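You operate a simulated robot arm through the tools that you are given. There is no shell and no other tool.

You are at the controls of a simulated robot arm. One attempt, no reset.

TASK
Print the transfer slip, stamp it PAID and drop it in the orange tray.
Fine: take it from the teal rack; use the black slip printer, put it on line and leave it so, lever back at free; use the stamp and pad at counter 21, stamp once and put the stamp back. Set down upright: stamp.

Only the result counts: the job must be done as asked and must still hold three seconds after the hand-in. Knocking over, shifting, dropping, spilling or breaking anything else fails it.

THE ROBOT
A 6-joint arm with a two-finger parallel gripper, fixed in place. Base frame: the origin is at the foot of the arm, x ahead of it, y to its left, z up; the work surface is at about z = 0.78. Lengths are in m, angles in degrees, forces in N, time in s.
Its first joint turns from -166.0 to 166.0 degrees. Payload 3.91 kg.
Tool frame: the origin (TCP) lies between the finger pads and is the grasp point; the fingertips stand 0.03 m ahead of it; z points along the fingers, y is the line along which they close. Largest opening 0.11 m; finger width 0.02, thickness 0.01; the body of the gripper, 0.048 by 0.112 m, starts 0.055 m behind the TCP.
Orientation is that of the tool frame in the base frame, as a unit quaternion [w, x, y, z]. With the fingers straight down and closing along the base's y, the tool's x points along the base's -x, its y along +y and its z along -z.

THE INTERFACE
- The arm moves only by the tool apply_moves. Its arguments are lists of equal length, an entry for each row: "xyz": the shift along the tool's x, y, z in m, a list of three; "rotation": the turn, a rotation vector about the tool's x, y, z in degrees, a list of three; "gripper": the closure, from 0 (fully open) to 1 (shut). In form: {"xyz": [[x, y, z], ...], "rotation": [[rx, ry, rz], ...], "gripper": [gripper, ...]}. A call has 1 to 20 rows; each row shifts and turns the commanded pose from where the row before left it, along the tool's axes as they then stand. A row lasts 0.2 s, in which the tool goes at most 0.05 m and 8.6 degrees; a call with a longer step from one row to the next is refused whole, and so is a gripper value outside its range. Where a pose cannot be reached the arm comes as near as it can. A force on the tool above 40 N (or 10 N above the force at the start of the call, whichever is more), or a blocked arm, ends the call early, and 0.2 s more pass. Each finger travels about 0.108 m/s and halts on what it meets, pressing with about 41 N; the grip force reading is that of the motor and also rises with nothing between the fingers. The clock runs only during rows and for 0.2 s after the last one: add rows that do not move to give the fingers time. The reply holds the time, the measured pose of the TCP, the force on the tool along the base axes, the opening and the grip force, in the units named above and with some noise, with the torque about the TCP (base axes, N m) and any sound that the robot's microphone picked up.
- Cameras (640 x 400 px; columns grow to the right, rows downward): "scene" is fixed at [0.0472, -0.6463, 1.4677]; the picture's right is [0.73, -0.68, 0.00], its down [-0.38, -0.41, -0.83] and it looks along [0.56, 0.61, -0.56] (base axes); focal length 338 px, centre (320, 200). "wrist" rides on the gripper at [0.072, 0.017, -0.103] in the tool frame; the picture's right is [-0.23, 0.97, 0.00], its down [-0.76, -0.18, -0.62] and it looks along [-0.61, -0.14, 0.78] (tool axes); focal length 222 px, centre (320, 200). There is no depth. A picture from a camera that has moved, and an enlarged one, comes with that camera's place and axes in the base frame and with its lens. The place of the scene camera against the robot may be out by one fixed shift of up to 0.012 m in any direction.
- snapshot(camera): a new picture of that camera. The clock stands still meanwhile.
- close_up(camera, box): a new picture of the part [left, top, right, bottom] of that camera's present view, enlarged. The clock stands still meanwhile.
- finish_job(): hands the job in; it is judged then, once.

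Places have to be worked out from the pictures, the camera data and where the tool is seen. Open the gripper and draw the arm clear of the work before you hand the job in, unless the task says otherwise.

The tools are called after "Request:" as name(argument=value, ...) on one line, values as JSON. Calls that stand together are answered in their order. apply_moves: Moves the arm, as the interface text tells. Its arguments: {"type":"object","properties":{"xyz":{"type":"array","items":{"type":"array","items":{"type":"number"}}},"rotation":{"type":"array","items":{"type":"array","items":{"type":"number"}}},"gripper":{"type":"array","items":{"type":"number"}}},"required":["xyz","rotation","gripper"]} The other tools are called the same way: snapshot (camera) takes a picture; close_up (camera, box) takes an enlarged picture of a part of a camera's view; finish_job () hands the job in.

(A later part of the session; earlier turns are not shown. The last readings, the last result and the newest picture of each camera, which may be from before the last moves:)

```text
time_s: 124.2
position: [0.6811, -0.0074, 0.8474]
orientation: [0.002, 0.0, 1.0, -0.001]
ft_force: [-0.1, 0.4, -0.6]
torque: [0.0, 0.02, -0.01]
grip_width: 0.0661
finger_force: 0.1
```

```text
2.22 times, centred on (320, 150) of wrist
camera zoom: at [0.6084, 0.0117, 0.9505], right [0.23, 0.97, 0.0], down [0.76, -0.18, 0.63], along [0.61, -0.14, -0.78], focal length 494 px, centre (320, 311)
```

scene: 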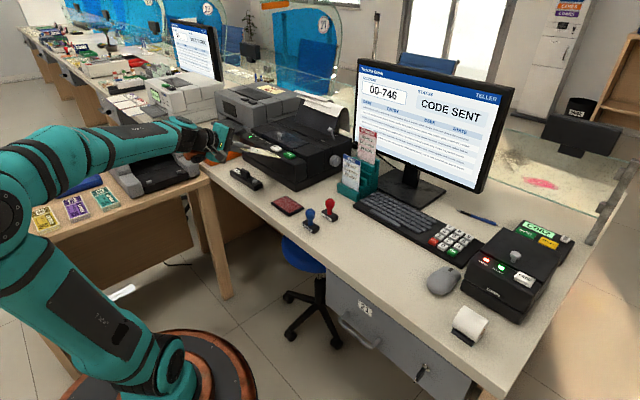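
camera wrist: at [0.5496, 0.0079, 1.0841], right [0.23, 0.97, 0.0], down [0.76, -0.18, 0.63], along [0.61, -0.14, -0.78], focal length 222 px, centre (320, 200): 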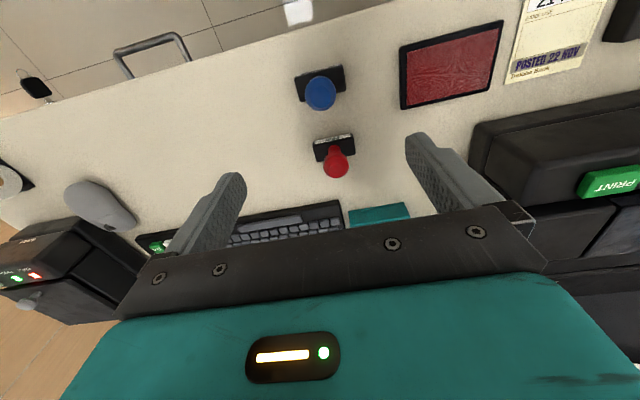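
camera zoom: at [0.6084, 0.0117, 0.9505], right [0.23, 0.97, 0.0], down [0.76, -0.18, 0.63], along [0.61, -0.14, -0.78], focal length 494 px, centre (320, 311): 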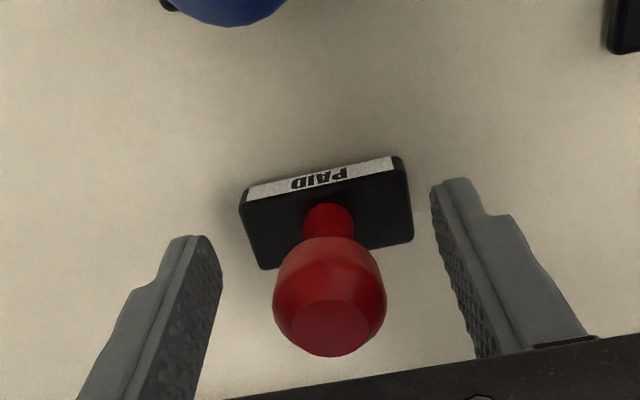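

The knob is at (0.686, -0.004) and the TCP about 5 mm short in x. I'll correct by +5 mm in x and +2 mm in y, then close on the knob.

Request:
apply_moves(xyz=[[-0.005, 0.002, 0], [0, 0, 0], [0, 0, 0], [0, 0, 0], [0, 0, 0]], rotation=[[0, 0, 0], [0, 0, 0], [0, 0, 0], [0, 0, 0], [0, 0, 0]], gripper=[0.4, 0.55, 0.65, 1, 1])

Request:
close_up(camera="scene", box=[300, 170, 360, 230])

Request:
close_up(camera="wrist", box=[200, 60, 440, 240])

```text
time_s: 125.3
position: [0.6854, -0.0047, 0.8469]
orientation: [0.001, 0.001, 1.0, -0.002]
ft_force: [-0.2, -0.1, -0.2]
torque: [0.02, 0.0, -0.01]
grip_width: 0.0303
finger_force: 41.6
```

```text
6.67 times, centred on (330, 200) of scene
camera zoom: at [0.0472, -0.6463, 1.4677], right [0.73, -0.68, 0.0], down [-0.38, -0.41, -0.83], along [0.56, 0.61, -0.56], focal length 2255 px, centre (253, 200)
```

zoom: 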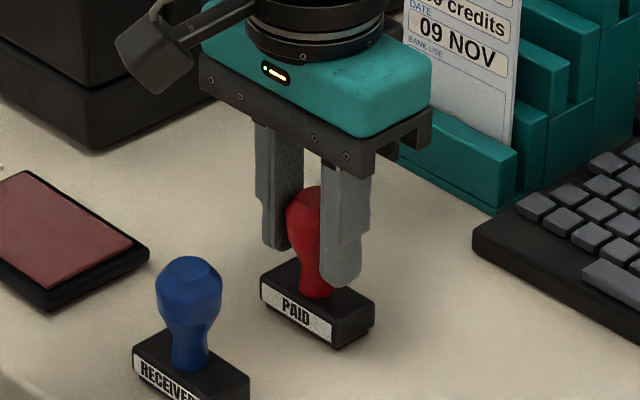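

```text
2.22 times, centred on (320, 150) of wrist
camera zoom: at [0.6134, 0.0138, 0.9503], right [0.23, 0.97, 0.0], down [0.76, -0.18, 0.63], along [0.61, -0.14, -0.78], focal length 494 px, centre (320, 311)
```

zoom: 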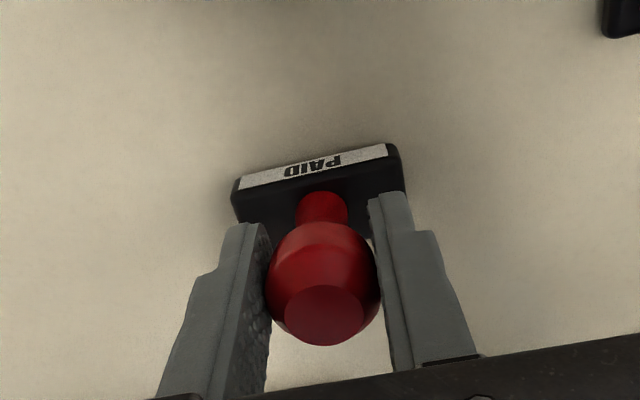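

The stamp is held (30.3 mm). I'll lift it 60 mm and move above the ink pad, near (0.623, 0.141).

Request:
apply_moves(xyz=[[0, 0, -0.02], [0, 0, -0.04], [0.0156, 0.0364, 0], [0.0156, 0.0364, 0], [0.0156, 0.0364, 0], [0.0156, 0.0364, 0], [0, 0, 0]], rotation=[[0, 0, 0], [0, 0, 0], [0, 0, 0], [0, 0, 0], [0, 0, 0], [0, 0, 0], [0, 0, 0]], gripper=[1, 1, 1, 1, 1, 1, 1])

Request:
close_up(camera="scene", box=[250, 150, 340, 230])

Request:
close_up(camera="wrist", box=[180, 20, 460, 230])

```text
time_s: 127.0
position: [0.6213, 0.1444, 0.9043]
orientation: [0.001, 0.0, 1.0, -0.002]
ft_force: [0.9, -0.3, -1.4]
torque: [0.02, -0.03, -0.04]
grip_width: 0.0301
finger_force: 41.2
```

```text
5.00 times, centred on (295, 190) of scene
camera zoom: at [0.0472, -0.6463, 1.4677], right [0.73, -0.68, 0.0], down [-0.38, -0.41, -0.83], along [0.56, 0.61, -0.56], focal length 1691 px, centre (445, 250)
```

zoom: 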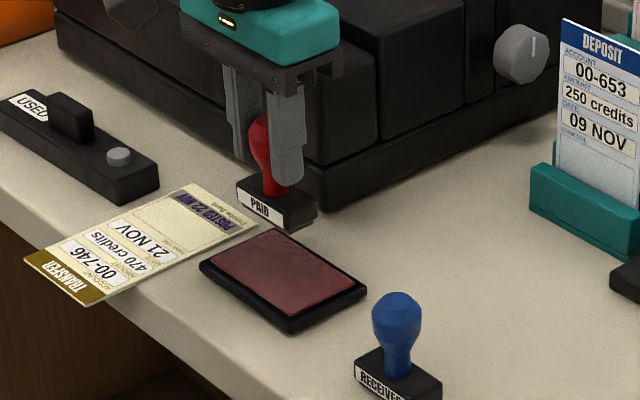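

```text
1.90 times, centred on (320, 125) of wrist
camera zoom: at [0.5498, 0.1604, 1.0086], right [0.23, 0.97, 0.0], down [0.76, -0.18, 0.63], along [0.61, -0.15, -0.78], focal length 423 px, centre (320, 343)
```

zoom: 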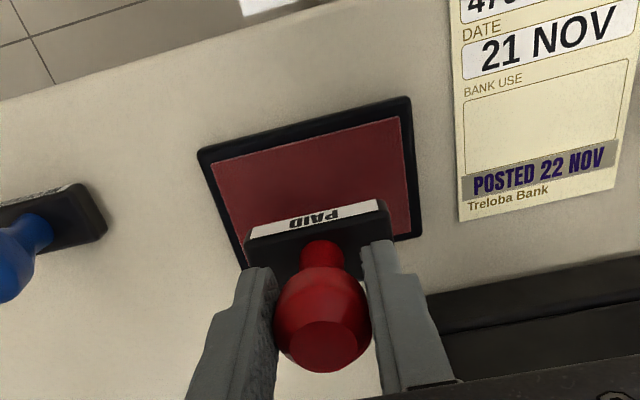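

The view shows the pad centre at about (0.625, 0.138) and the slip's BANK USE box centred at about (0.617, 0.256). I'll centre over the pad and lower toward it.

Request:
apply_moves(xyz=[[-0.003, -0.006, 0], [0, 0, 0.018], [0, 0, 0.017], [0, 0, 0]], rotation=[[0, 0, 0], [0, 0, 0], [0, 0, 0], [0, 0, 0]], gripper=[1, 1, 1, 1])

Request:
close_up(camera="scene", box=[265, 170, 325, 220])

Request:
close_up(camera="wrist", box=[180, 20, 460, 230])

```text
time_s: 128.0
position: [0.6249, 0.1344, 0.8701]
orientation: [0.002, 0.001, 1.0, -0.002]
ft_force: [0.0, 0.0, -1.3]
torque: [-0.03, -0.02, -0.03]
grip_width: 0.03
finger_force: 41.4
```

```text
8.00 times, centred on (295, 195) of scene
camera zoom: at [0.0472, -0.6463, 1.4677], right [0.73, -0.68, 0.0], down [-0.38, -0.41, -0.83], along [0.56, 0.61, -0.56], focal length 2706 px, centre (520, 240)
```

zoom: 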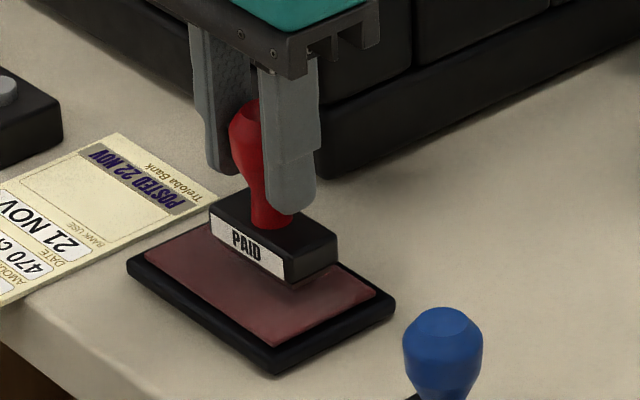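

```text
1.90 times, centred on (320, 125) of wrist
camera zoom: at [0.553, 0.152, 0.9735], right [0.23, 0.97, 0.0], down [0.76, -0.18, 0.63], along [0.61, -0.14, -0.78], focal length 423 px, centre (320, 343)
```

zoom: 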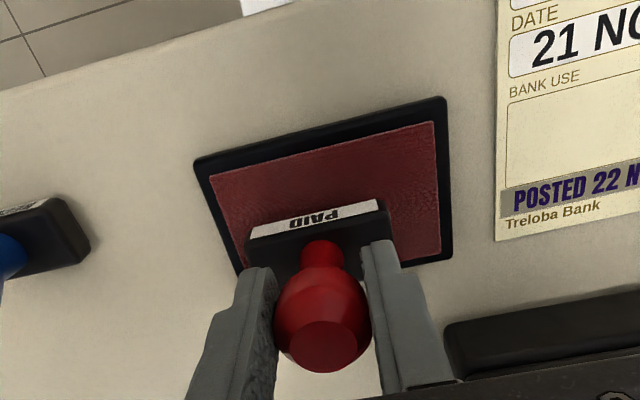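

The stamp is about 1 cm above the pad and slightly far in x. I'll shift -5 mm in x and lower in 2 mm steps to ink it.

Request:
apply_moves(xyz=[[0.005, 0.002, 0], [0, 0, 0.003], [0, 0, 0.002], [0, 0, 0.002], [0, 0, 0]], rotation=[[0, 0, 0], [0, 0, 0], [0, 0, 0], [0, 0, 0], [0, 0, 0]], gripper=[1, 1, 1, 1, 1])

Request:
close_up(camera="scene", box=[265, 170, 325, 220])

```text
time_s: 129.2
position: [0.6221, 0.1378, 0.8628]
orientation: [0.002, 0.0, 1.0, -0.002]
ft_force: [0.1, -0.3, -0.7]
torque: [0.04, -0.01, 0.03]
grip_width: 0.03
finger_force: 40.9
```

```text
8.00 times, centred on (295, 195) of scene
camera zoom: at [0.0472, -0.6463, 1.4677], right [0.73, -0.68, 0.0], down [-0.38, -0.41, -0.83], along [0.56, 0.61, -0.56], focal length 2706 px, centre (520, 240)
```

zoom: 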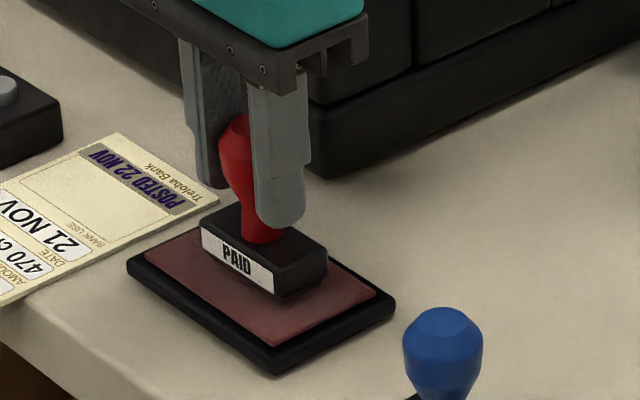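

It's very close to the pad but not pressing yet. I'll continue in 1.5 mm steps.

Request:
apply_moves(xyz=[[0, 0, 0.0015], [0, 0, 0.0015], [0, 0, 0]], rotation=[[0, 0, 0], [0, 0, 0], [0, 0, 0]], gripper=[1, 1, 1])

Request:
close_up(camera="scene", box=[265, 170, 325, 220])

```text
time_s: 129.9
position: [0.6215, 0.1367, 0.862]
orientation: [0.003, 0.0, 1.0, -0.001]
ft_force: [1.4, -3.8, 20.3]
torque: [0.22, -0.16, 0.0]
grip_width: 0.03
finger_force: 40.7
```

```text
8.00 times, centred on (295, 195) of scene
camera zoom: at [0.0472, -0.6463, 1.4677], right [0.73, -0.68, 0.0], down [-0.38, -0.41, -0.83], along [0.56, 0.61, -0.56], focal length 2706 px, centre (520, 240)
```

zoom: 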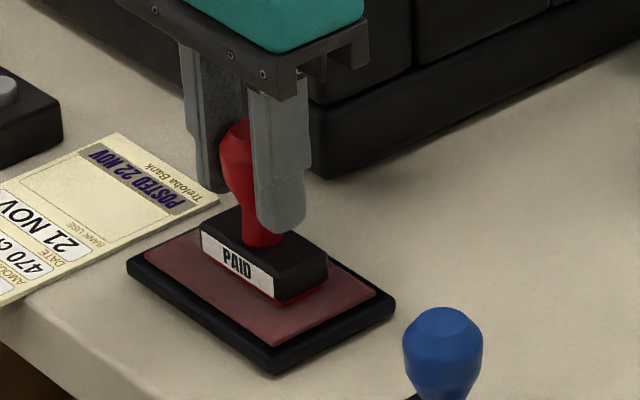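

Pressed at 20 N, and the stamp face shows red ink. I'll lift and move over the slip's BANK USE box.

Request:
apply_moves(xyz=[[0, 0, -0.02], [0, 0, -0.03], [0.0015, 0.04, 0], [0.0015, 0.04, 0], [0.0015, 0.04, 0], [0, 0, 0]], rotation=[[0, 0, 0], [0, 0, 0], [0, 0, 0], [0, 0, 0], [0, 0, 0], [0, 0, 0]], gripper=[1, 1, 1, 1, 1, 1])

Request:
close_up(camera="wrist", box=[180, 20, 460, 230])

Request:
close_up(camera="scene", box=[235, 160, 315, 220])

```text
time_s: 131.3
position: [0.6157, 0.2606, 0.908]
orientation: [0.001, 0.001, 1.0, -0.002]
ft_force: [-0.6, 0.8, -1.3]
torque: [0.03, -0.02, 0.01]
grip_width: 0.03
finger_force: 41.0
```

```text
1.90 times, centred on (320, 125) of wrist
camera zoom: at [0.5433, 0.2782, 1.0113], right [0.23, 0.97, 0.0], down [0.76, -0.18, 0.63], along [0.61, -0.15, -0.78], focal length 423 px, centre (320, 343)
```

zoom: 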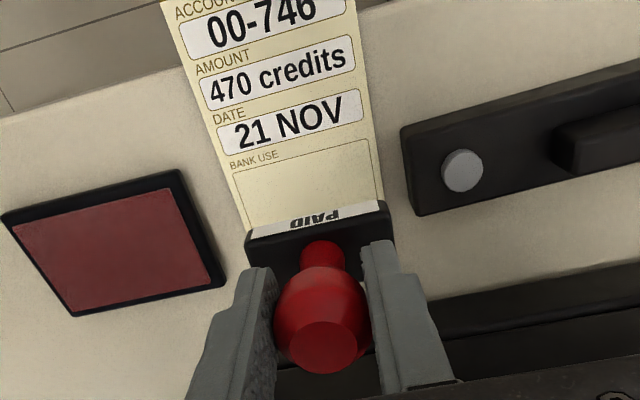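

```text
6.67 times, centred on (275, 190) of scene
camera zoom: at [0.0472, -0.6463, 1.4677], right [0.73, -0.68, 0.0], down [-0.38, -0.41, -0.83], along [0.56, 0.61, -0.56], focal length 2255 px, centre (620, 267)
```

zoom: 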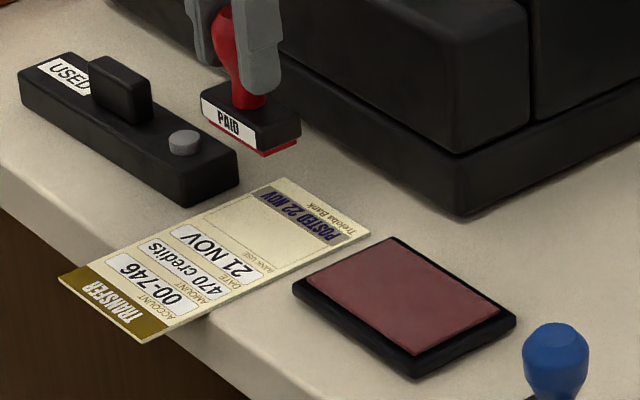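

The stamp is over the BANK USE box, about 5 mm too far in +y. I'll correct and lower to just above the slip.

Request:
apply_moves(xyz=[[-0.001, -0.0055, 0], [0, 0, 0.02], [0, 0, 0.02], [0, 0, 0.01], [0, 0, 0]], rotation=[[0, 0, 0], [0, 0, 0], [0, 0, 0], [0, 0, 0], [0, 0, 0]], gripper=[1, 1, 1, 1, 1])

Request:
close_up(camera="scene", box=[235, 160, 315, 220])

Request:
close_up(camera="wrist", box=[180, 20, 460, 230])

```text
time_s: 132.6
position: [0.619, 0.2542, 0.8594]
orientation: [0.0, 0.0, 1.0, -0.001]
ft_force: [1.1, -0.5, -1.1]
torque: [0.01, -0.01, 0.0]
grip_width: 0.0304
finger_force: 41.0
```

```text
6.67 times, centred on (275, 190) of scene
camera zoom: at [0.0472, -0.6463, 1.4677], right [0.73, -0.68, 0.0], down [-0.38, -0.41, -0.83], along [0.56, 0.61, -0.56], focal length 2255 px, centre (620, 267)
```

zoom: 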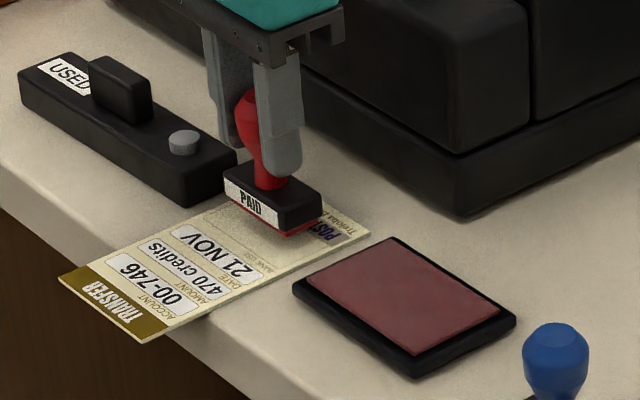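

```text
1.90 times, centred on (320, 125) of wrist
camera zoom: at [0.5472, 0.2707, 0.9624], right [0.23, 0.97, 0.0], down [0.76, -0.18, 0.63], along [0.61, -0.14, -0.78], focal length 423 px, centre (320, 343)
```

zoom: 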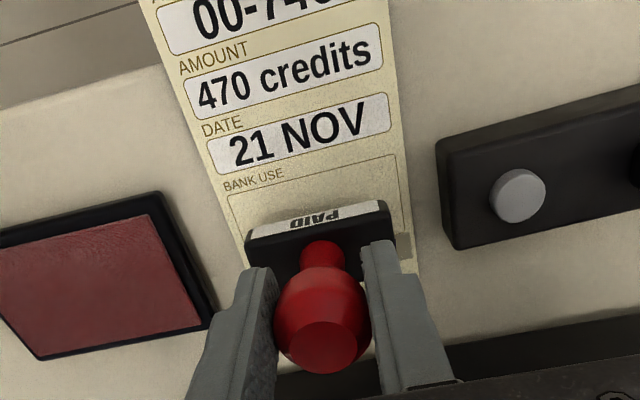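

It is about 1 cm above the box and well aligned. I'll lower gently until it presses.

Request:
apply_moves(xyz=[[0, 0, 0.004], [0, 0, 0.003], [0, 0, 0.002], [0, 0, 0]], rotation=[[0, 0, 0], [0, 0, 0], [0, 0, 0], [0, 0, 0]], gripper=[1, 1, 1, 1])

Request:
close_up(camera="scene", box=[235, 160, 315, 220])

```text
time_s: 133.6
position: [0.6195, 0.2526, 0.8498]
orientation: [0.0, 0.001, 1.0, -0.002]
ft_force: [-0.9, 0.1, -1.1]
torque: [-0.01, -0.03, 0.03]
grip_width: 0.03
finger_force: 40.7
```

```text
6.67 times, centred on (275, 190) of scene
camera zoom: at [0.0472, -0.6463, 1.4677], right [0.73, -0.68, 0.0], down [-0.38, -0.41, -0.83], along [0.56, 0.61, -0.56], focal length 2255 px, centre (620, 267)
```

zoom: 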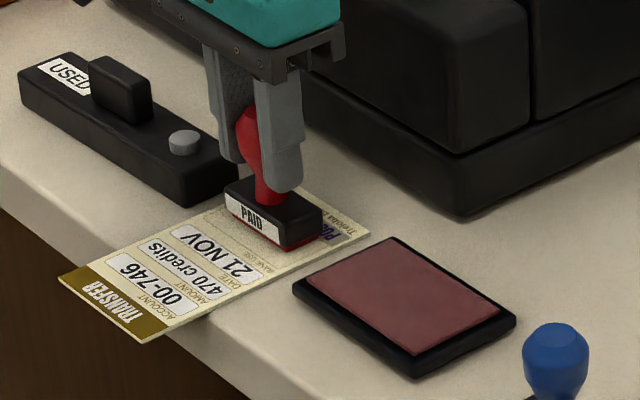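

Not yet in contact. I'll go a further 1.5 mm at a time.

Request:
apply_moves(xyz=[[0, 0, 0.0012], [0, 0, 0.0012], [0, 0, 0]], rotation=[[0, 0, 0], [0, 0, 0], [0, 0, 0]], gripper=[1, 1, 1])

```text
time_s: 134.3
position: [0.6192, 0.2527, 0.8502]
orientation: [0.002, 0.0, 1.0, 0.0]
ft_force: [0.4, -0.6, 12.9]
torque: [0.07, -0.01, -0.03]
grip_width: 0.0304
finger_force: 41.2
```

It presses with about 13 N. I'll add a little more (about 20 N) without lifting, then raise straight up.

Request:
apply_moves(xyz=[[0, 0, 0.0006], [0, 0, 0], [0, 0, 0]], rotation=[[0, 0, 0], [0, 0, 0], [0, 0, 0]], gripper=[1, 1, 1])

Request:
apply_moves(xyz=[[0, 0, -0.01], [0, 0, -0.03], [0, 0, -0.03], [0, 0, 0]], rotation=[[0, 0, 0], [0, 0, 0], [0, 0, 0], [0, 0, 0]], gripper=[1, 1, 1, 1])

Request:
close_up(camera="scene", box=[235, 160, 315, 220])

Request:
close_up(camera="wrist", box=[180, 20, 460, 230])

```text
time_s: 135.2
position: [0.6181, 0.2525, 0.848]
orientation: [0.002, 0.001, 1.0, -0.001]
ft_force: [0.5, 0.9, 20.6]
torque: [0.11, -0.1, 0.01]
grip_width: 0.0302
finger_force: 40.8
```

```text
time_s: 136.2
position: [0.6206, 0.25, 0.9203]
orientation: [0.001, 0.001, 1.0, -0.001]
ft_force: [-0.4, 0.5, -0.8]
torque: [-0.02, 0.0, -0.02]
grip_width: 0.0304
finger_force: 40.9
```

```text
6.67 times, centred on (275, 190) of scene
camera zoom: at [0.0472, -0.6463, 1.4677], right [0.73, -0.68, 0.0], down [-0.38, -0.41, -0.83], along [0.56, 0.61, -0.56], focal length 2255 px, centre (620, 267)
```

zoom: 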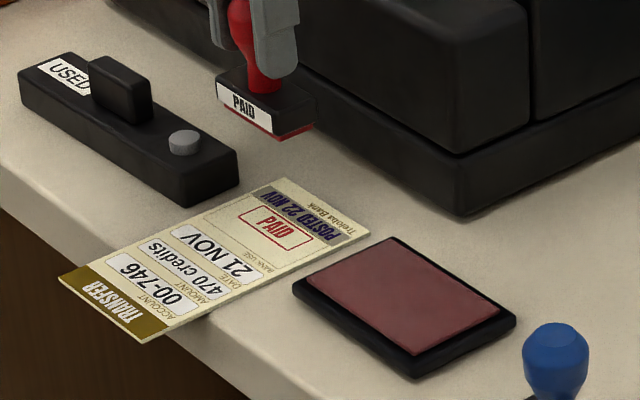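

```text
1.90 times, centred on (320, 125) of wrist
camera zoom: at [0.5477, 0.268, 1.0234], right [0.23, 0.97, 0.0], down [0.76, -0.18, 0.63], along [0.61, -0.14, -0.78], focal length 423 px, centre (320, 343)
```

zoom: 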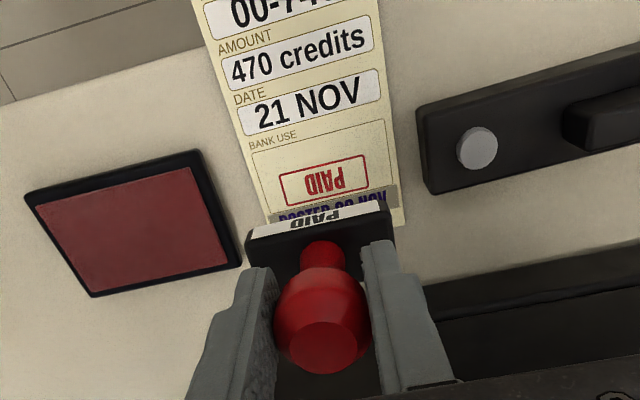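

The slip now bears a clear red PAID mark in the BANK USE box. Next I'll return the stamp to its original spot near (0.6855, -0.0045).

Request:
apply_moves(xyz=[[-0.0108, -0.0425, -0.005], [-0.0108, -0.0425, -0.005], [-0.0108, -0.0425, 0], [-0.0108, -0.0425, 0], [-0.0108, -0.0425, 0], [-0.0108, -0.0425, 0], [0, 0, 0], [0, 0, 0]], rotation=[[0, 0, 0], [0, 0, 0], [0, 0, 0], [0, 0, 0], [0, 0, 0], [0, 0, 0], [0, 0, 0], [0, 0, 0]], gripper=[1, 1, 1, 1, 1, 1, 1, 1])

Request:
close_up(camera="scene", box=[300, 170, 360, 230])

```text
time_s: 137.9
position: [0.6828, -0.0046, 0.9281]
orientation: [0.001, 0.0, 1.0, -0.001]
ft_force: [0.9, 0.0, -0.6]
torque: [-0.04, -0.02, -0.02]
grip_width: 0.0301
finger_force: 41.0
```

```text
6.67 times, centred on (330, 200) of scene
camera zoom: at [0.0472, -0.6463, 1.4677], right [0.73, -0.68, 0.0], down [-0.38, -0.41, -0.83], along [0.56, 0.61, -0.56], focal length 2255 px, centre (253, 200)
```

zoom: 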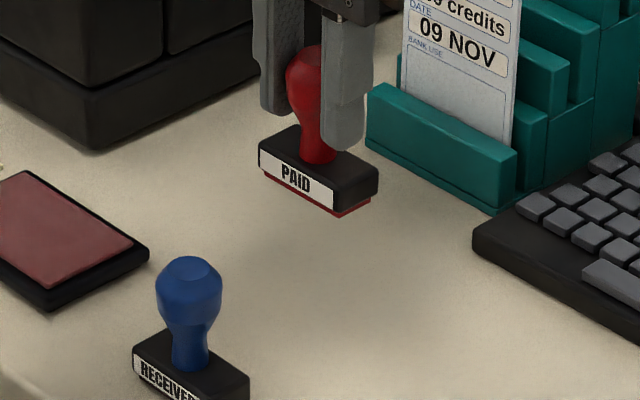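

I'm above the original spot. I'll lower the stamp, with fine steps at the end.

Request:
apply_moves(xyz=[[-0.002, 0, 0.03], [0, 0, 0.03], [0, 0, 0.012], [0, 0, 0.003], [0, 0, 0]], rotation=[[0, 0, 0], [0, 0, 0], [0, 0, 0], [0, 0, 0], [0, 0, 0]], gripper=[1, 1, 1, 1, 1])

Request:
close_up(camera="scene", box=[300, 170, 360, 230])

```text
time_s: 139.2
position: [0.6861, -0.0028, 0.854]
orientation: [0.001, 0.001, 1.0, -0.001]
ft_force: [0.4, 0.3, -0.3]
torque: [0.02, 0.0, 0.02]
grip_width: 0.0303
finger_force: 41.0
```

```text
6.67 times, centred on (330, 200) of scene
camera zoom: at [0.0472, -0.6463, 1.4677], right [0.73, -0.68, 0.0], down [-0.38, -0.41, -0.83], along [0.56, 0.61, -0.56], focal length 2255 px, centre (253, 200)
```

zoom: 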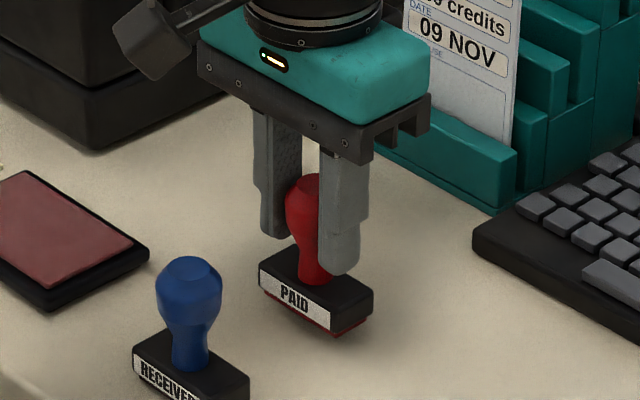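

About 6 mm remain. I'll continue down in small steps until light contact.

Request:
apply_moves(xyz=[[0, 0, 0.002], [0, 0, 0.002], [0, 0, 0.0015], [0, 0, 0]], rotation=[[0, 0, 0], [0, 0, 0], [0, 0, 0], [0, 0, 0]], gripper=[1, 1, 1, 1])

```text
time_s: 140.2
position: [0.6862, -0.0031, 0.8482]
orientation: [0.001, 0.001, 1.0, -0.002]
ft_force: [0.0, -0.1, -0.3]
torque: [0.03, -0.02, -0.02]
grip_width: 0.0301
finger_force: 41.2
```

Request:
apply_moves(xyz=[[0, 0, 0.001], [0, 0, 0.001], [0, 0, 0]], rotation=[[0, 0, 0], [0, 0, 0], [0, 0, 0]], gripper=[1, 1, 1])

Request:
close_up(camera="scene", box=[300, 170, 360, 230])

```text
time_s: 140.9
position: [0.6864, -0.0034, 0.848]
orientation: [0.001, 0.002, 1.0, -0.002]
ft_force: [2.6, -0.3, 5.2]
torque: [0.11, -0.14, -0.05]
grip_width: 0.0303
finger_force: 40.6
```

```text
6.67 times, centred on (330, 200) of scene
camera zoom: at [0.0472, -0.6463, 1.4677], right [0.73, -0.68, 0.0], down [-0.38, -0.41, -0.83], along [0.56, 0.61, -0.56], focal length 2255 px, centre (253, 200)
```

zoom: 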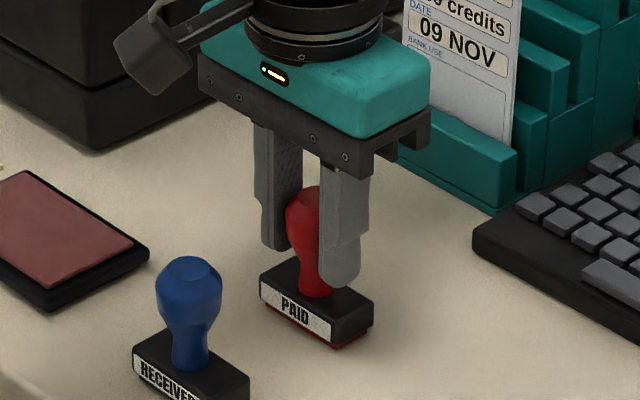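

The stamp is back on its original spot with light contact. I'll open the fingers and rise straight up.

Request:
apply_moves(xyz=[[0, 0, -0.0005], [0, 0, 0], [0, 0, 0], [0, 0, 0], [0, 0, -0.02], [0, 0, -0.04], [0, 0, -0.04], [0, 0, -0.04], [0, 0, 0]], rotation=[[0, 0, 0], [0, 0, 0], [0, 0, 0], [0, 0, 0], [0, 0, 0], [0, 0, 0], [0, 0, 0], [0, 0, 0], [0, 0, 0]], gripper=[1, 0.65, 0.5, 0.4, 0.4, 0.4, 0.4, 0.4, 0.4])

Request:
close_up(camera="scene", box=[290, 170, 360, 240])

Request:
close_up(camera="scene", box=[235, 160, 315, 220])

```text
time_s: 142.9
position: [0.6853, -0.0045, 0.9872]
orientation: [0.002, 0.0, 1.0, -0.002]
ft_force: [0.6, -0.4, 0.3]
torque: [0.01, 0.02, -0.04]
grip_width: 0.0658
finger_force: 0.1
```

```text
5.71 times, centred on (325, 205) of scene
camera zoom: at [0.0472, -0.6463, 1.4677], right [0.73, -0.68, 0.0], down [-0.38, -0.41, -0.83], along [0.56, 0.61, -0.56], focal length 1933 px, centre (291, 171)
```

zoom: 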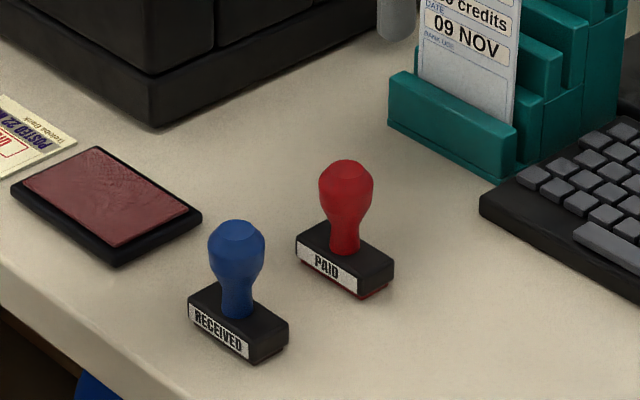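

```text
6.67 times, centred on (275, 190) of scene
camera zoom: at [0.0472, -0.6463, 1.4677], right [0.73, -0.68, 0.0], down [-0.38, -0.41, -0.83], along [0.56, 0.61, -0.56], focal length 2255 px, centre (620, 267)
```

zoom: 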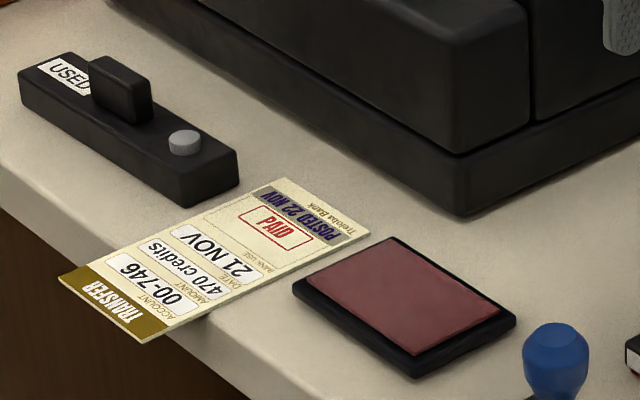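

The stamp stands upright in place, and the slip with its PAID mark is undisturbed. I'll go back in front of the desk edge, yaw -90° and tilt forward to re-grip the overhanging header.

Request:
apply_moves(xyz=[[0.02625, 0.03175, -0.0016], [0.02625, 0.03175, -0.0016], [0.02625, 0.03175, -0.0016], [0.02625, 0.03175, -0.0016], [0.02625, 0.03175, -0.0016], [0.02625, 0.03175, -0.0016], [0.02625, 0.03175, -0.0016], [0.02625, 0.03175, -0.0016], [0, 0, 0], [0, 0, 0], [0, 0, 0], [0, 0, 0], [0, 0, 0], [0, 0, 0], [0, 0, 0], [0, 0, 0], [0, 0, 0], [0, 0, 0], [0, 0, 0], [0, 0, 0]], rotation=[[0, 0, 0], [0, 0, 0], [0, 0, 0], [0, 0, 0], [0, 0, 0], [0, 0, 0], [0, 0, 0], [0, 0, 0], [0, 0, -8.5], [0, 0, -8.5], [0, 0, -8.5], [0, 0, -8.5], [0, 0, -8.5], [0, 0, -8.5], [0, 0, -8.5], [0, 0, -8.5], [0, 0, -8.5], [0, 0, -8.5], [0, 0, -5], [0, 0, 0]], gripper=[0.4, 0.4, 0.4, 0.2, 0, 0, 0, 0, 0, 0, 0, 0, 0, 0, 0, 0, 0, 0, 0, 0])

Request:
apply_moves(xyz=[[0, 0, 0], [0, 0, 0], [0, 0, 0], [0, 0, 0], [0, 0, 0], [0, 0, 0], [0, 0, 0], [0, 0, 0], [0, 0, 0]], rotation=[[8.5, 0, 0], [8.5, 0, 0], [8.5, 0, 0], [8.5, 0, 0], [8.5, 0, 0], [8.5, 0, 0], [8.5, 0, 0], [2.5, 0, 0], [0, 0, 0]], gripper=[0, 0, 0, 0, 0, 0, 0, 0, 0])

Request:
snapshot(camera="wrist")

Request:
close_up(camera="scene", box=[190, 140, 310, 230])

```text
time_s: 147.2
position: [0.4763, 0.2527, 0.998]
orientation: [0.001, 0.707, -0.707, 0.002]
ft_force: [0.2, -0.4, 0.4]
torque: [0.03, -0.02, 0.02]
grip_width: 0.1099
finger_force: 0.1
```

```text
time_s: 149.2
position: [0.476, 0.2521, 0.9998]
orientation: [0.364, -0.606, 0.606, -0.365]
ft_force: [0.7, 0.1, 0.0]
torque: [0.03, 0.0, 0.0]
grip_width: 0.1102
finger_force: 0.0
```

```text
taken
camera wrist: at [0.3763, 0.1801, 1.0336], right [-0.45, 0.23, -0.86], down [-0.47, 0.76, 0.45], along [0.76, 0.61, -0.24], focal length 222 px, centre (320, 200)
```

wrist: 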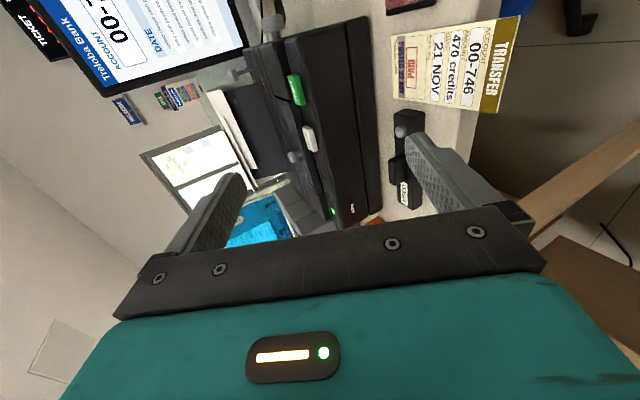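

```text
4.44 times, centred on (250, 185) of scene
camera zoom: at [0.0472, -0.6463, 1.4677], right [0.73, -0.68, 0.0], down [-0.38, -0.41, -0.83], along [0.56, 0.61, -0.56], focal length 1503 px, centre (631, 267)
```

zoom: 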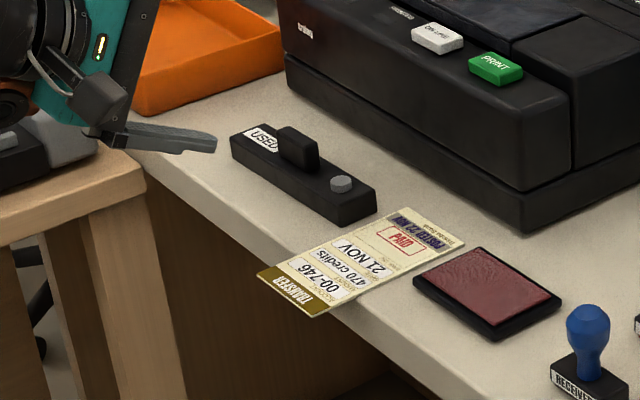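

The pose matches the one used to lay the slip down. I'll descend in front of the desk edge to z ≈ 0.824, as when withdrawing.

Request:
apply_moves(xyz=[[-0.002, 0.0311, 0.0165], [0, 0.0311, 0.0165], [0, 0.0311, 0.0165], [0, 0.0311, 0.0165], [0, 0.0311, 0.0165], [0, 0, 0]], rotation=[[0, 0, 0], [0, 0, 0], [0, 0, 0], [0, 0, 0], [0, 0, 0], [0, 0, 0]], gripper=[0, 0, 0, 0, 0, 0])

Request:
close_up(camera="scene", box=[200, 150, 300, 230])

Request:
close_up(camera="wrist", box=[200, 0, 590, 240])

```text
time_s: 150.6
position: [0.4778, 0.2518, 0.8206]
orientation: [-0.364, 0.606, -0.605, 0.366]
ft_force: [-0.3, 0.0, 0.4]
torque: [-0.01, 0.02, -0.01]
grip_width: 0.11
finger_force: 0.1
```

```text
5.00 times, centred on (250, 190) of scene
camera zoom: at [0.0472, -0.6463, 1.4677], right [0.73, -0.68, 0.0], down [-0.38, -0.41, -0.83], along [0.56, 0.61, -0.56], focal length 1691 px, centre (670, 250)
```

zoom: 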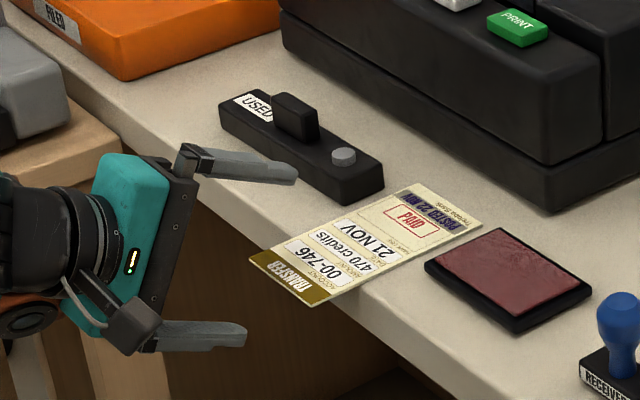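

```text
1.64 times, centred on (395, 120) of wrist
camera zoom: at [0.3782, 0.1792, 0.8548], right [-0.45, 0.23, -0.86], down [-0.47, 0.76, 0.45], along [0.76, 0.6, -0.24], focal length 364 px, centre (197, 331)
```

zoom: 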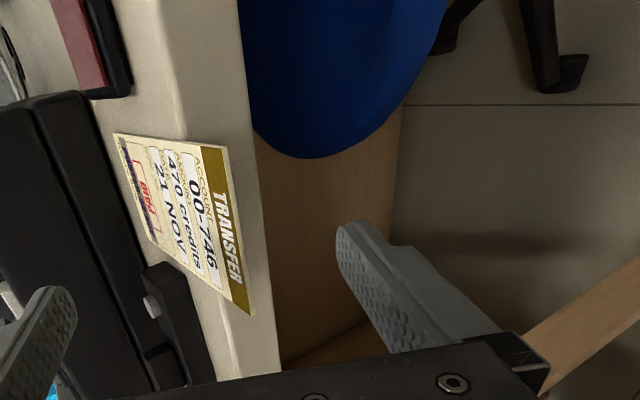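

I'll slide the lower finger under the overhanging header by moving +x 55 mm at constant height.

Request:
apply_moves(xyz=[[0, -0.009, 0.017], [0, -0.009, 0.017], [0, -0.0085, 0.016], [0, 0, 0]], rotation=[[0, 0, 0], [0, 0, 0], [0, 0, 0], [0, 0, 0]], gripper=[0, 0, 0, 0])

Request:
close_up(camera="scene", box=[210, 150, 310, 230])

Request:
close_up(camera="wrist", box=[200, 0, 590, 240])

```text
time_s: 151.6
position: [0.532, 0.2515, 0.8215]
orientation: [0.364, -0.605, 0.606, -0.367]
ft_force: [0.3, -0.2, -0.2]
torque: [0.04, 0.04, -0.01]
grip_width: 0.1101
finger_force: 0.1
```

```text
5.00 times, centred on (260, 190) of scene
camera zoom: at [0.0472, -0.6463, 1.4677], right [0.73, -0.68, 0.0], down [-0.38, -0.41, -0.83], along [0.56, 0.61, -0.56], focal length 1691 px, centre (620, 250)
```

zoom: 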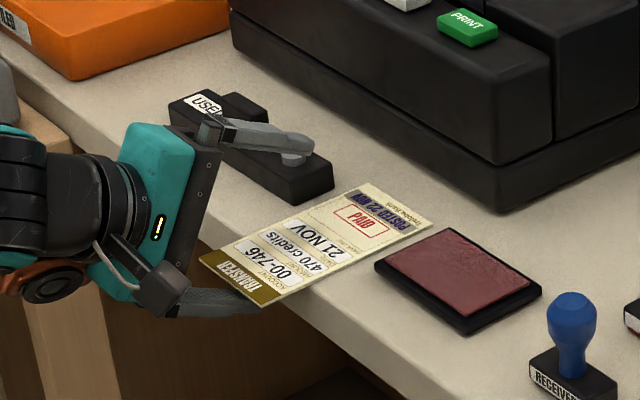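

```text
1.64 times, centred on (395, 120) of wrist
camera zoom: at [0.433, 0.18, 0.8558], right [-0.45, 0.23, -0.86], down [-0.47, 0.76, 0.45], along [0.76, 0.6, -0.24], focal length 364 px, centre (197, 331)
```

zoom: 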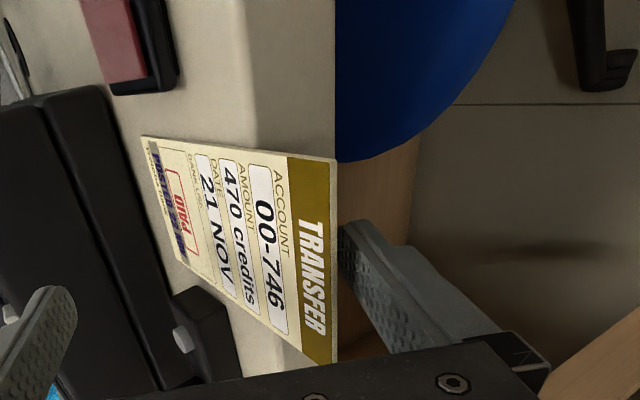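

The lower finger is beneath the header and the upper finger above it. I'll raise to the earlier grip height and then close gently.

Request:
apply_moves(xyz=[[0, -0.0071, -0.0038], [0, -0.0071, -0.0038], [0, -0.0053, -0.0028], [0, 0, 0]], rotation=[[0, 0, 0], [0, 0, 0], [0, 0, 0], [0, 0, 0]], gripper=[0, 0, 0, 0])

Request:
close_up(camera="scene", box=[210, 150, 310, 230])

```text
time_s: 152.6
position: [0.5331, 0.2525, 0.8449]
orientation: [-0.364, 0.606, -0.605, 0.366]
ft_force: [0.0, 0.7, -0.7]
torque: [-0.02, -0.02, -0.01]
grip_width: 0.11
finger_force: 0.1
```

```text
5.00 times, centred on (260, 190) of scene
camera zoom: at [0.0472, -0.6463, 1.4677], right [0.73, -0.68, 0.0], down [-0.38, -0.41, -0.83], along [0.56, 0.61, -0.56], focal length 1691 px, centre (620, 250)
```

zoom: 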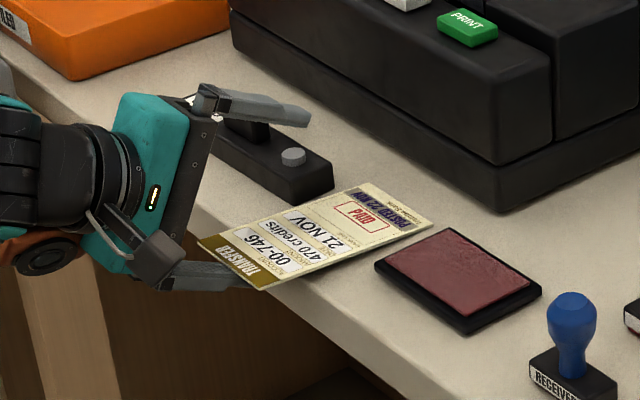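

The header rests on the lower finger as expected. I'll close the fingers slowly on it.

Request:
apply_moves(xyz=[[0, 0, 0], [0, 0, 0], [0, 0, 0], [0, 0, 0], [0, 0, 0], [0, 0, 0], [0, 0, 0], [0, 0, 0]], rotation=[[0, 0, 0], [0, 0, 0], [0, 0, 0], [0, 0, 0], [0, 0, 0], [0, 0, 0], [0, 0, 0], [0, 0, 0]], gripper=[0.2, 0.35, 0.5, 0.65, 0.8, 0.9, 1, 1])

Request:
close_up(camera="scene", box=[210, 150, 310, 230])

Request:
close_up(camera="wrist", box=[200, 0, 590, 240])

```text
time_s: 154.3
position: [0.5321, 0.253, 0.8444]
orientation: [0.364, -0.605, 0.606, -0.367]
ft_force: [-1.5, 0.4, 5.8]
torque: [0.01, -0.71, 0.01]
grip_width: 0.0
finger_force: 40.0
```

```text
5.00 times, centred on (260, 190) of scene
camera zoom: at [0.0472, -0.6463, 1.4677], right [0.73, -0.68, 0.0], down [-0.38, -0.41, -0.83], along [0.56, 0.61, -0.56], focal length 1691 px, centre (620, 250)
```

zoom: 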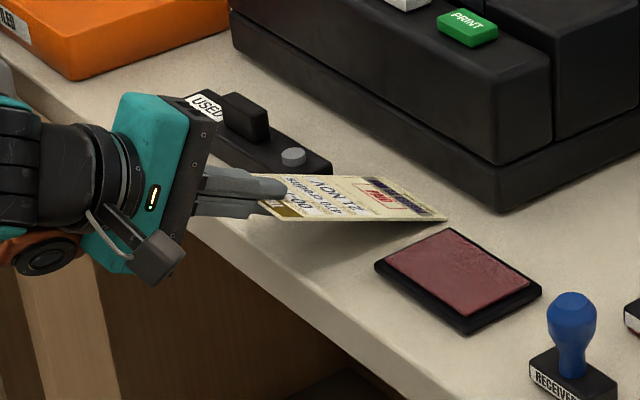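

```text
1.64 times, centred on (395, 120) of wrist
camera zoom: at [0.433, 0.1806, 0.8781], right [-0.45, 0.23, -0.86], down [-0.47, 0.76, 0.45], along [0.76, 0.61, -0.24], focal length 364 px, centre (197, 331)
```

zoom: 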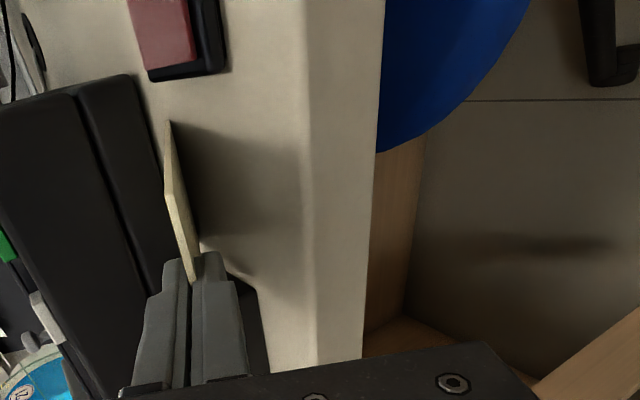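

The slip is pinched near its header edge. I'll lift slightly and check that it is held.

Request:
apply_moves(xyz=[[0, -0.0088, -0.0047], [0, -0.0088, -0.0047], [0, -0.0088, -0.0047], [0, 0, 0]], rotation=[[0, 0, 0], [0, 0, 0], [0, 0, 0], [0, 0, 0]], gripper=[1, 1, 1, 1])

Request:
close_up(camera="scene", box=[210, 150, 310, 230])

Request:
close_up(camera="wrist", box=[250, 60, 450, 240])

```text
time_s: 155.3
position: [0.5328, 0.2517, 0.8765]
orientation: [-0.363, 0.606, -0.605, 0.366]
ft_force: [0.1, 0.2, -0.5]
torque: [0.0, 0.0, 0.0]
grip_width: 0.0001
finger_force: 40.2
```

```text
5.00 times, centred on (260, 190) of scene
camera zoom: at [0.0472, -0.6463, 1.4677], right [0.73, -0.68, 0.0], down [-0.38, -0.41, -0.83], along [0.56, 0.61, -0.56], focal length 1691 px, centre (620, 250)
```

zoom: 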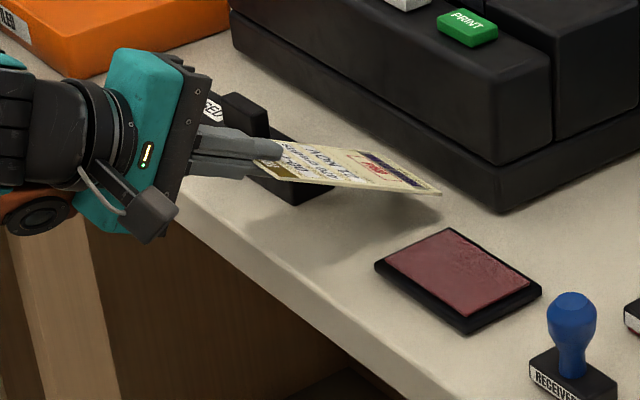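

```text
2.22 times, centred on (350, 150) of wrist
camera zoom: at [0.4333, 0.18, 0.91], right [-0.45, 0.23, -0.86], down [-0.47, 0.76, 0.45], along [0.76, 0.6, -0.24], focal length 494 px, centre (253, 311)
```

zoom: 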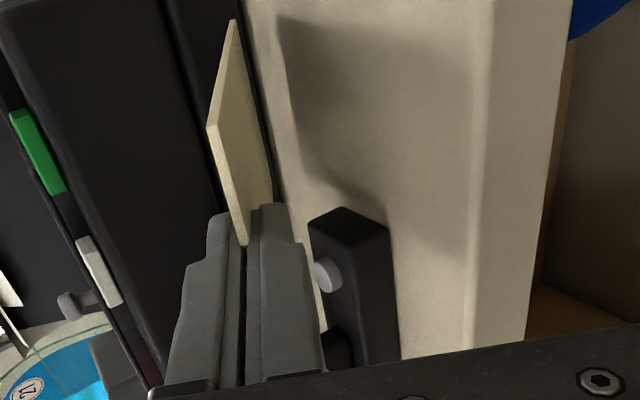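

The slip is held and lifted clear. I'll raise it, then carry it to the left past the gadget before turning toward the tray.

Request:
apply_moves(xyz=[[0, -0.0309, -0.0164], [0, -0.0309, -0.0164], [0, -0.0309, -0.0164], [0, -0.0309, -0.0164], [-0.04, -0.0044, 0.0083], [-0.04, -0.0044, 0.0083], [-0.04, -0.0044, 0.0083], [-0.04, -0.0044, 0.0083], [-0.04, -0.0044, 0.0083], [0, 0, 0]], rotation=[[0, 0, 0], [0, 0, 0], [0, 0, 0], [0, 0, 0], [0, 0, 0], [0, 0, 0], [0, 0, 0], [0, 0, 0], [0, 0, 0], [0, 0, 0]], gripper=[1, 1, 1, 1, 1, 1, 1, 1, 1, 1])

Request:
snapshot(camera="scene")

Request:
snapshot(camera="wrist")

```text
time_s: 157.6
position: [0.5773, 0.4552, 1.0144]
orientation: [-0.364, 0.606, -0.605, 0.366]
ft_force: [-0.7, 0.0, -0.7]
torque: [0.02, 0.02, 0.0]
grip_width: 0.0
finger_force: 39.9
```

```text
taken
```

scene: 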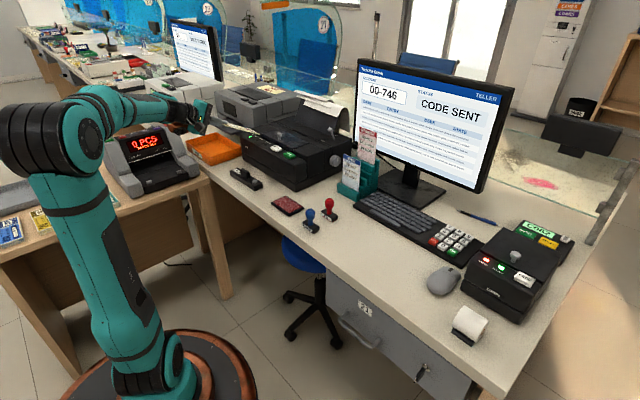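

```text
taken
camera wrist: at [0.4788, 0.3831, 1.0475], right [-0.45, 0.23, -0.86], down [-0.47, 0.76, 0.45], along [0.76, 0.6, -0.24], focal length 222 px, centre (320, 200)
```

wrist: 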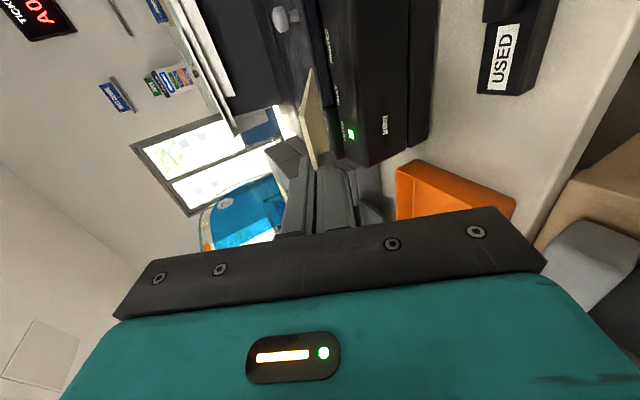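

The slip is above and in front of the tray area. I'll reduce the tilt to 40°, raise a little, and turn the tool about the vertical toward +y so that the slip lies along the tray's long side.

Request:
apply_moves(xyz=[[0, -0.018, -0.0095], [0, -0.015, -0.012], [0, 0, 0], [0, 0, 0], [0, 0, 0], [0, 0, 0], [0, 0, 0], [0, 0, 0], [0, 0, 0]], rotation=[[-8.5, 0, 0], [-8.5, 0, 0], [-5, 0, 0], [0, -5.464, -6.511], [0, -5.464, -6.511], [0, -5.464, -6.511], [0, -5.464, -6.511], [0, -5.464, -6.511], [0, 0, 0]], gripper=[1, 1, 1, 1, 1, 1, 1, 1, 1])

Request:
snapshot(camera="scene")

Request:
snapshot(camera="wrist")

```text
time_s: 159.6
position: [0.5782, 0.4538, 1.0526]
orientation: [-0.313, 0.86, -0.379, 0.139]
ft_force: [0.3, -0.1, 0.6]
torque: [-0.01, 0.02, 0.0]
grip_width: 0.0003
finger_force: 40.3
```

```text
taken
```

scene: 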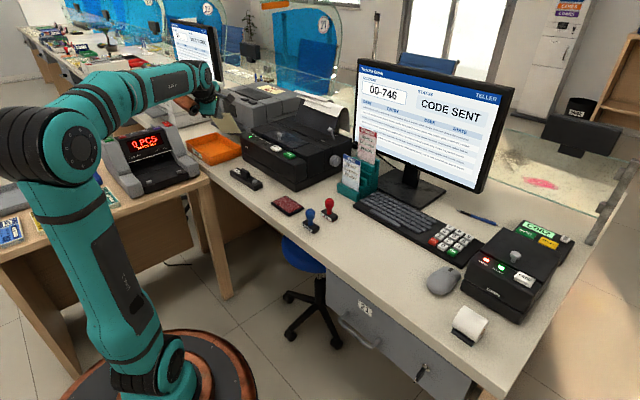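

```text
taken
camera wrist: at [0.5684, 0.3466, 1.1225], right [-0.7, -0.34, -0.63], down [-0.71, 0.39, 0.59], along [0.04, 0.86, -0.51], focal length 222 px, centre (320, 200)
```

wrist: 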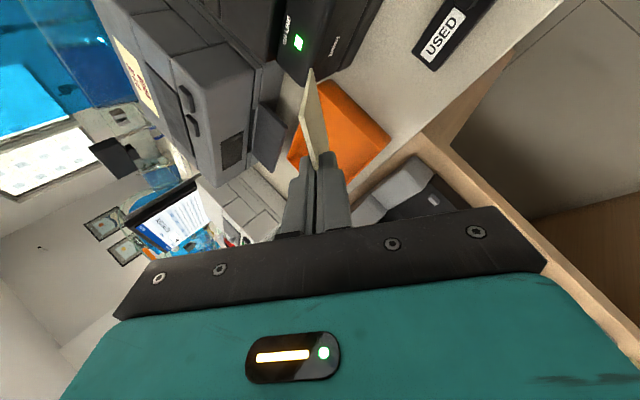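

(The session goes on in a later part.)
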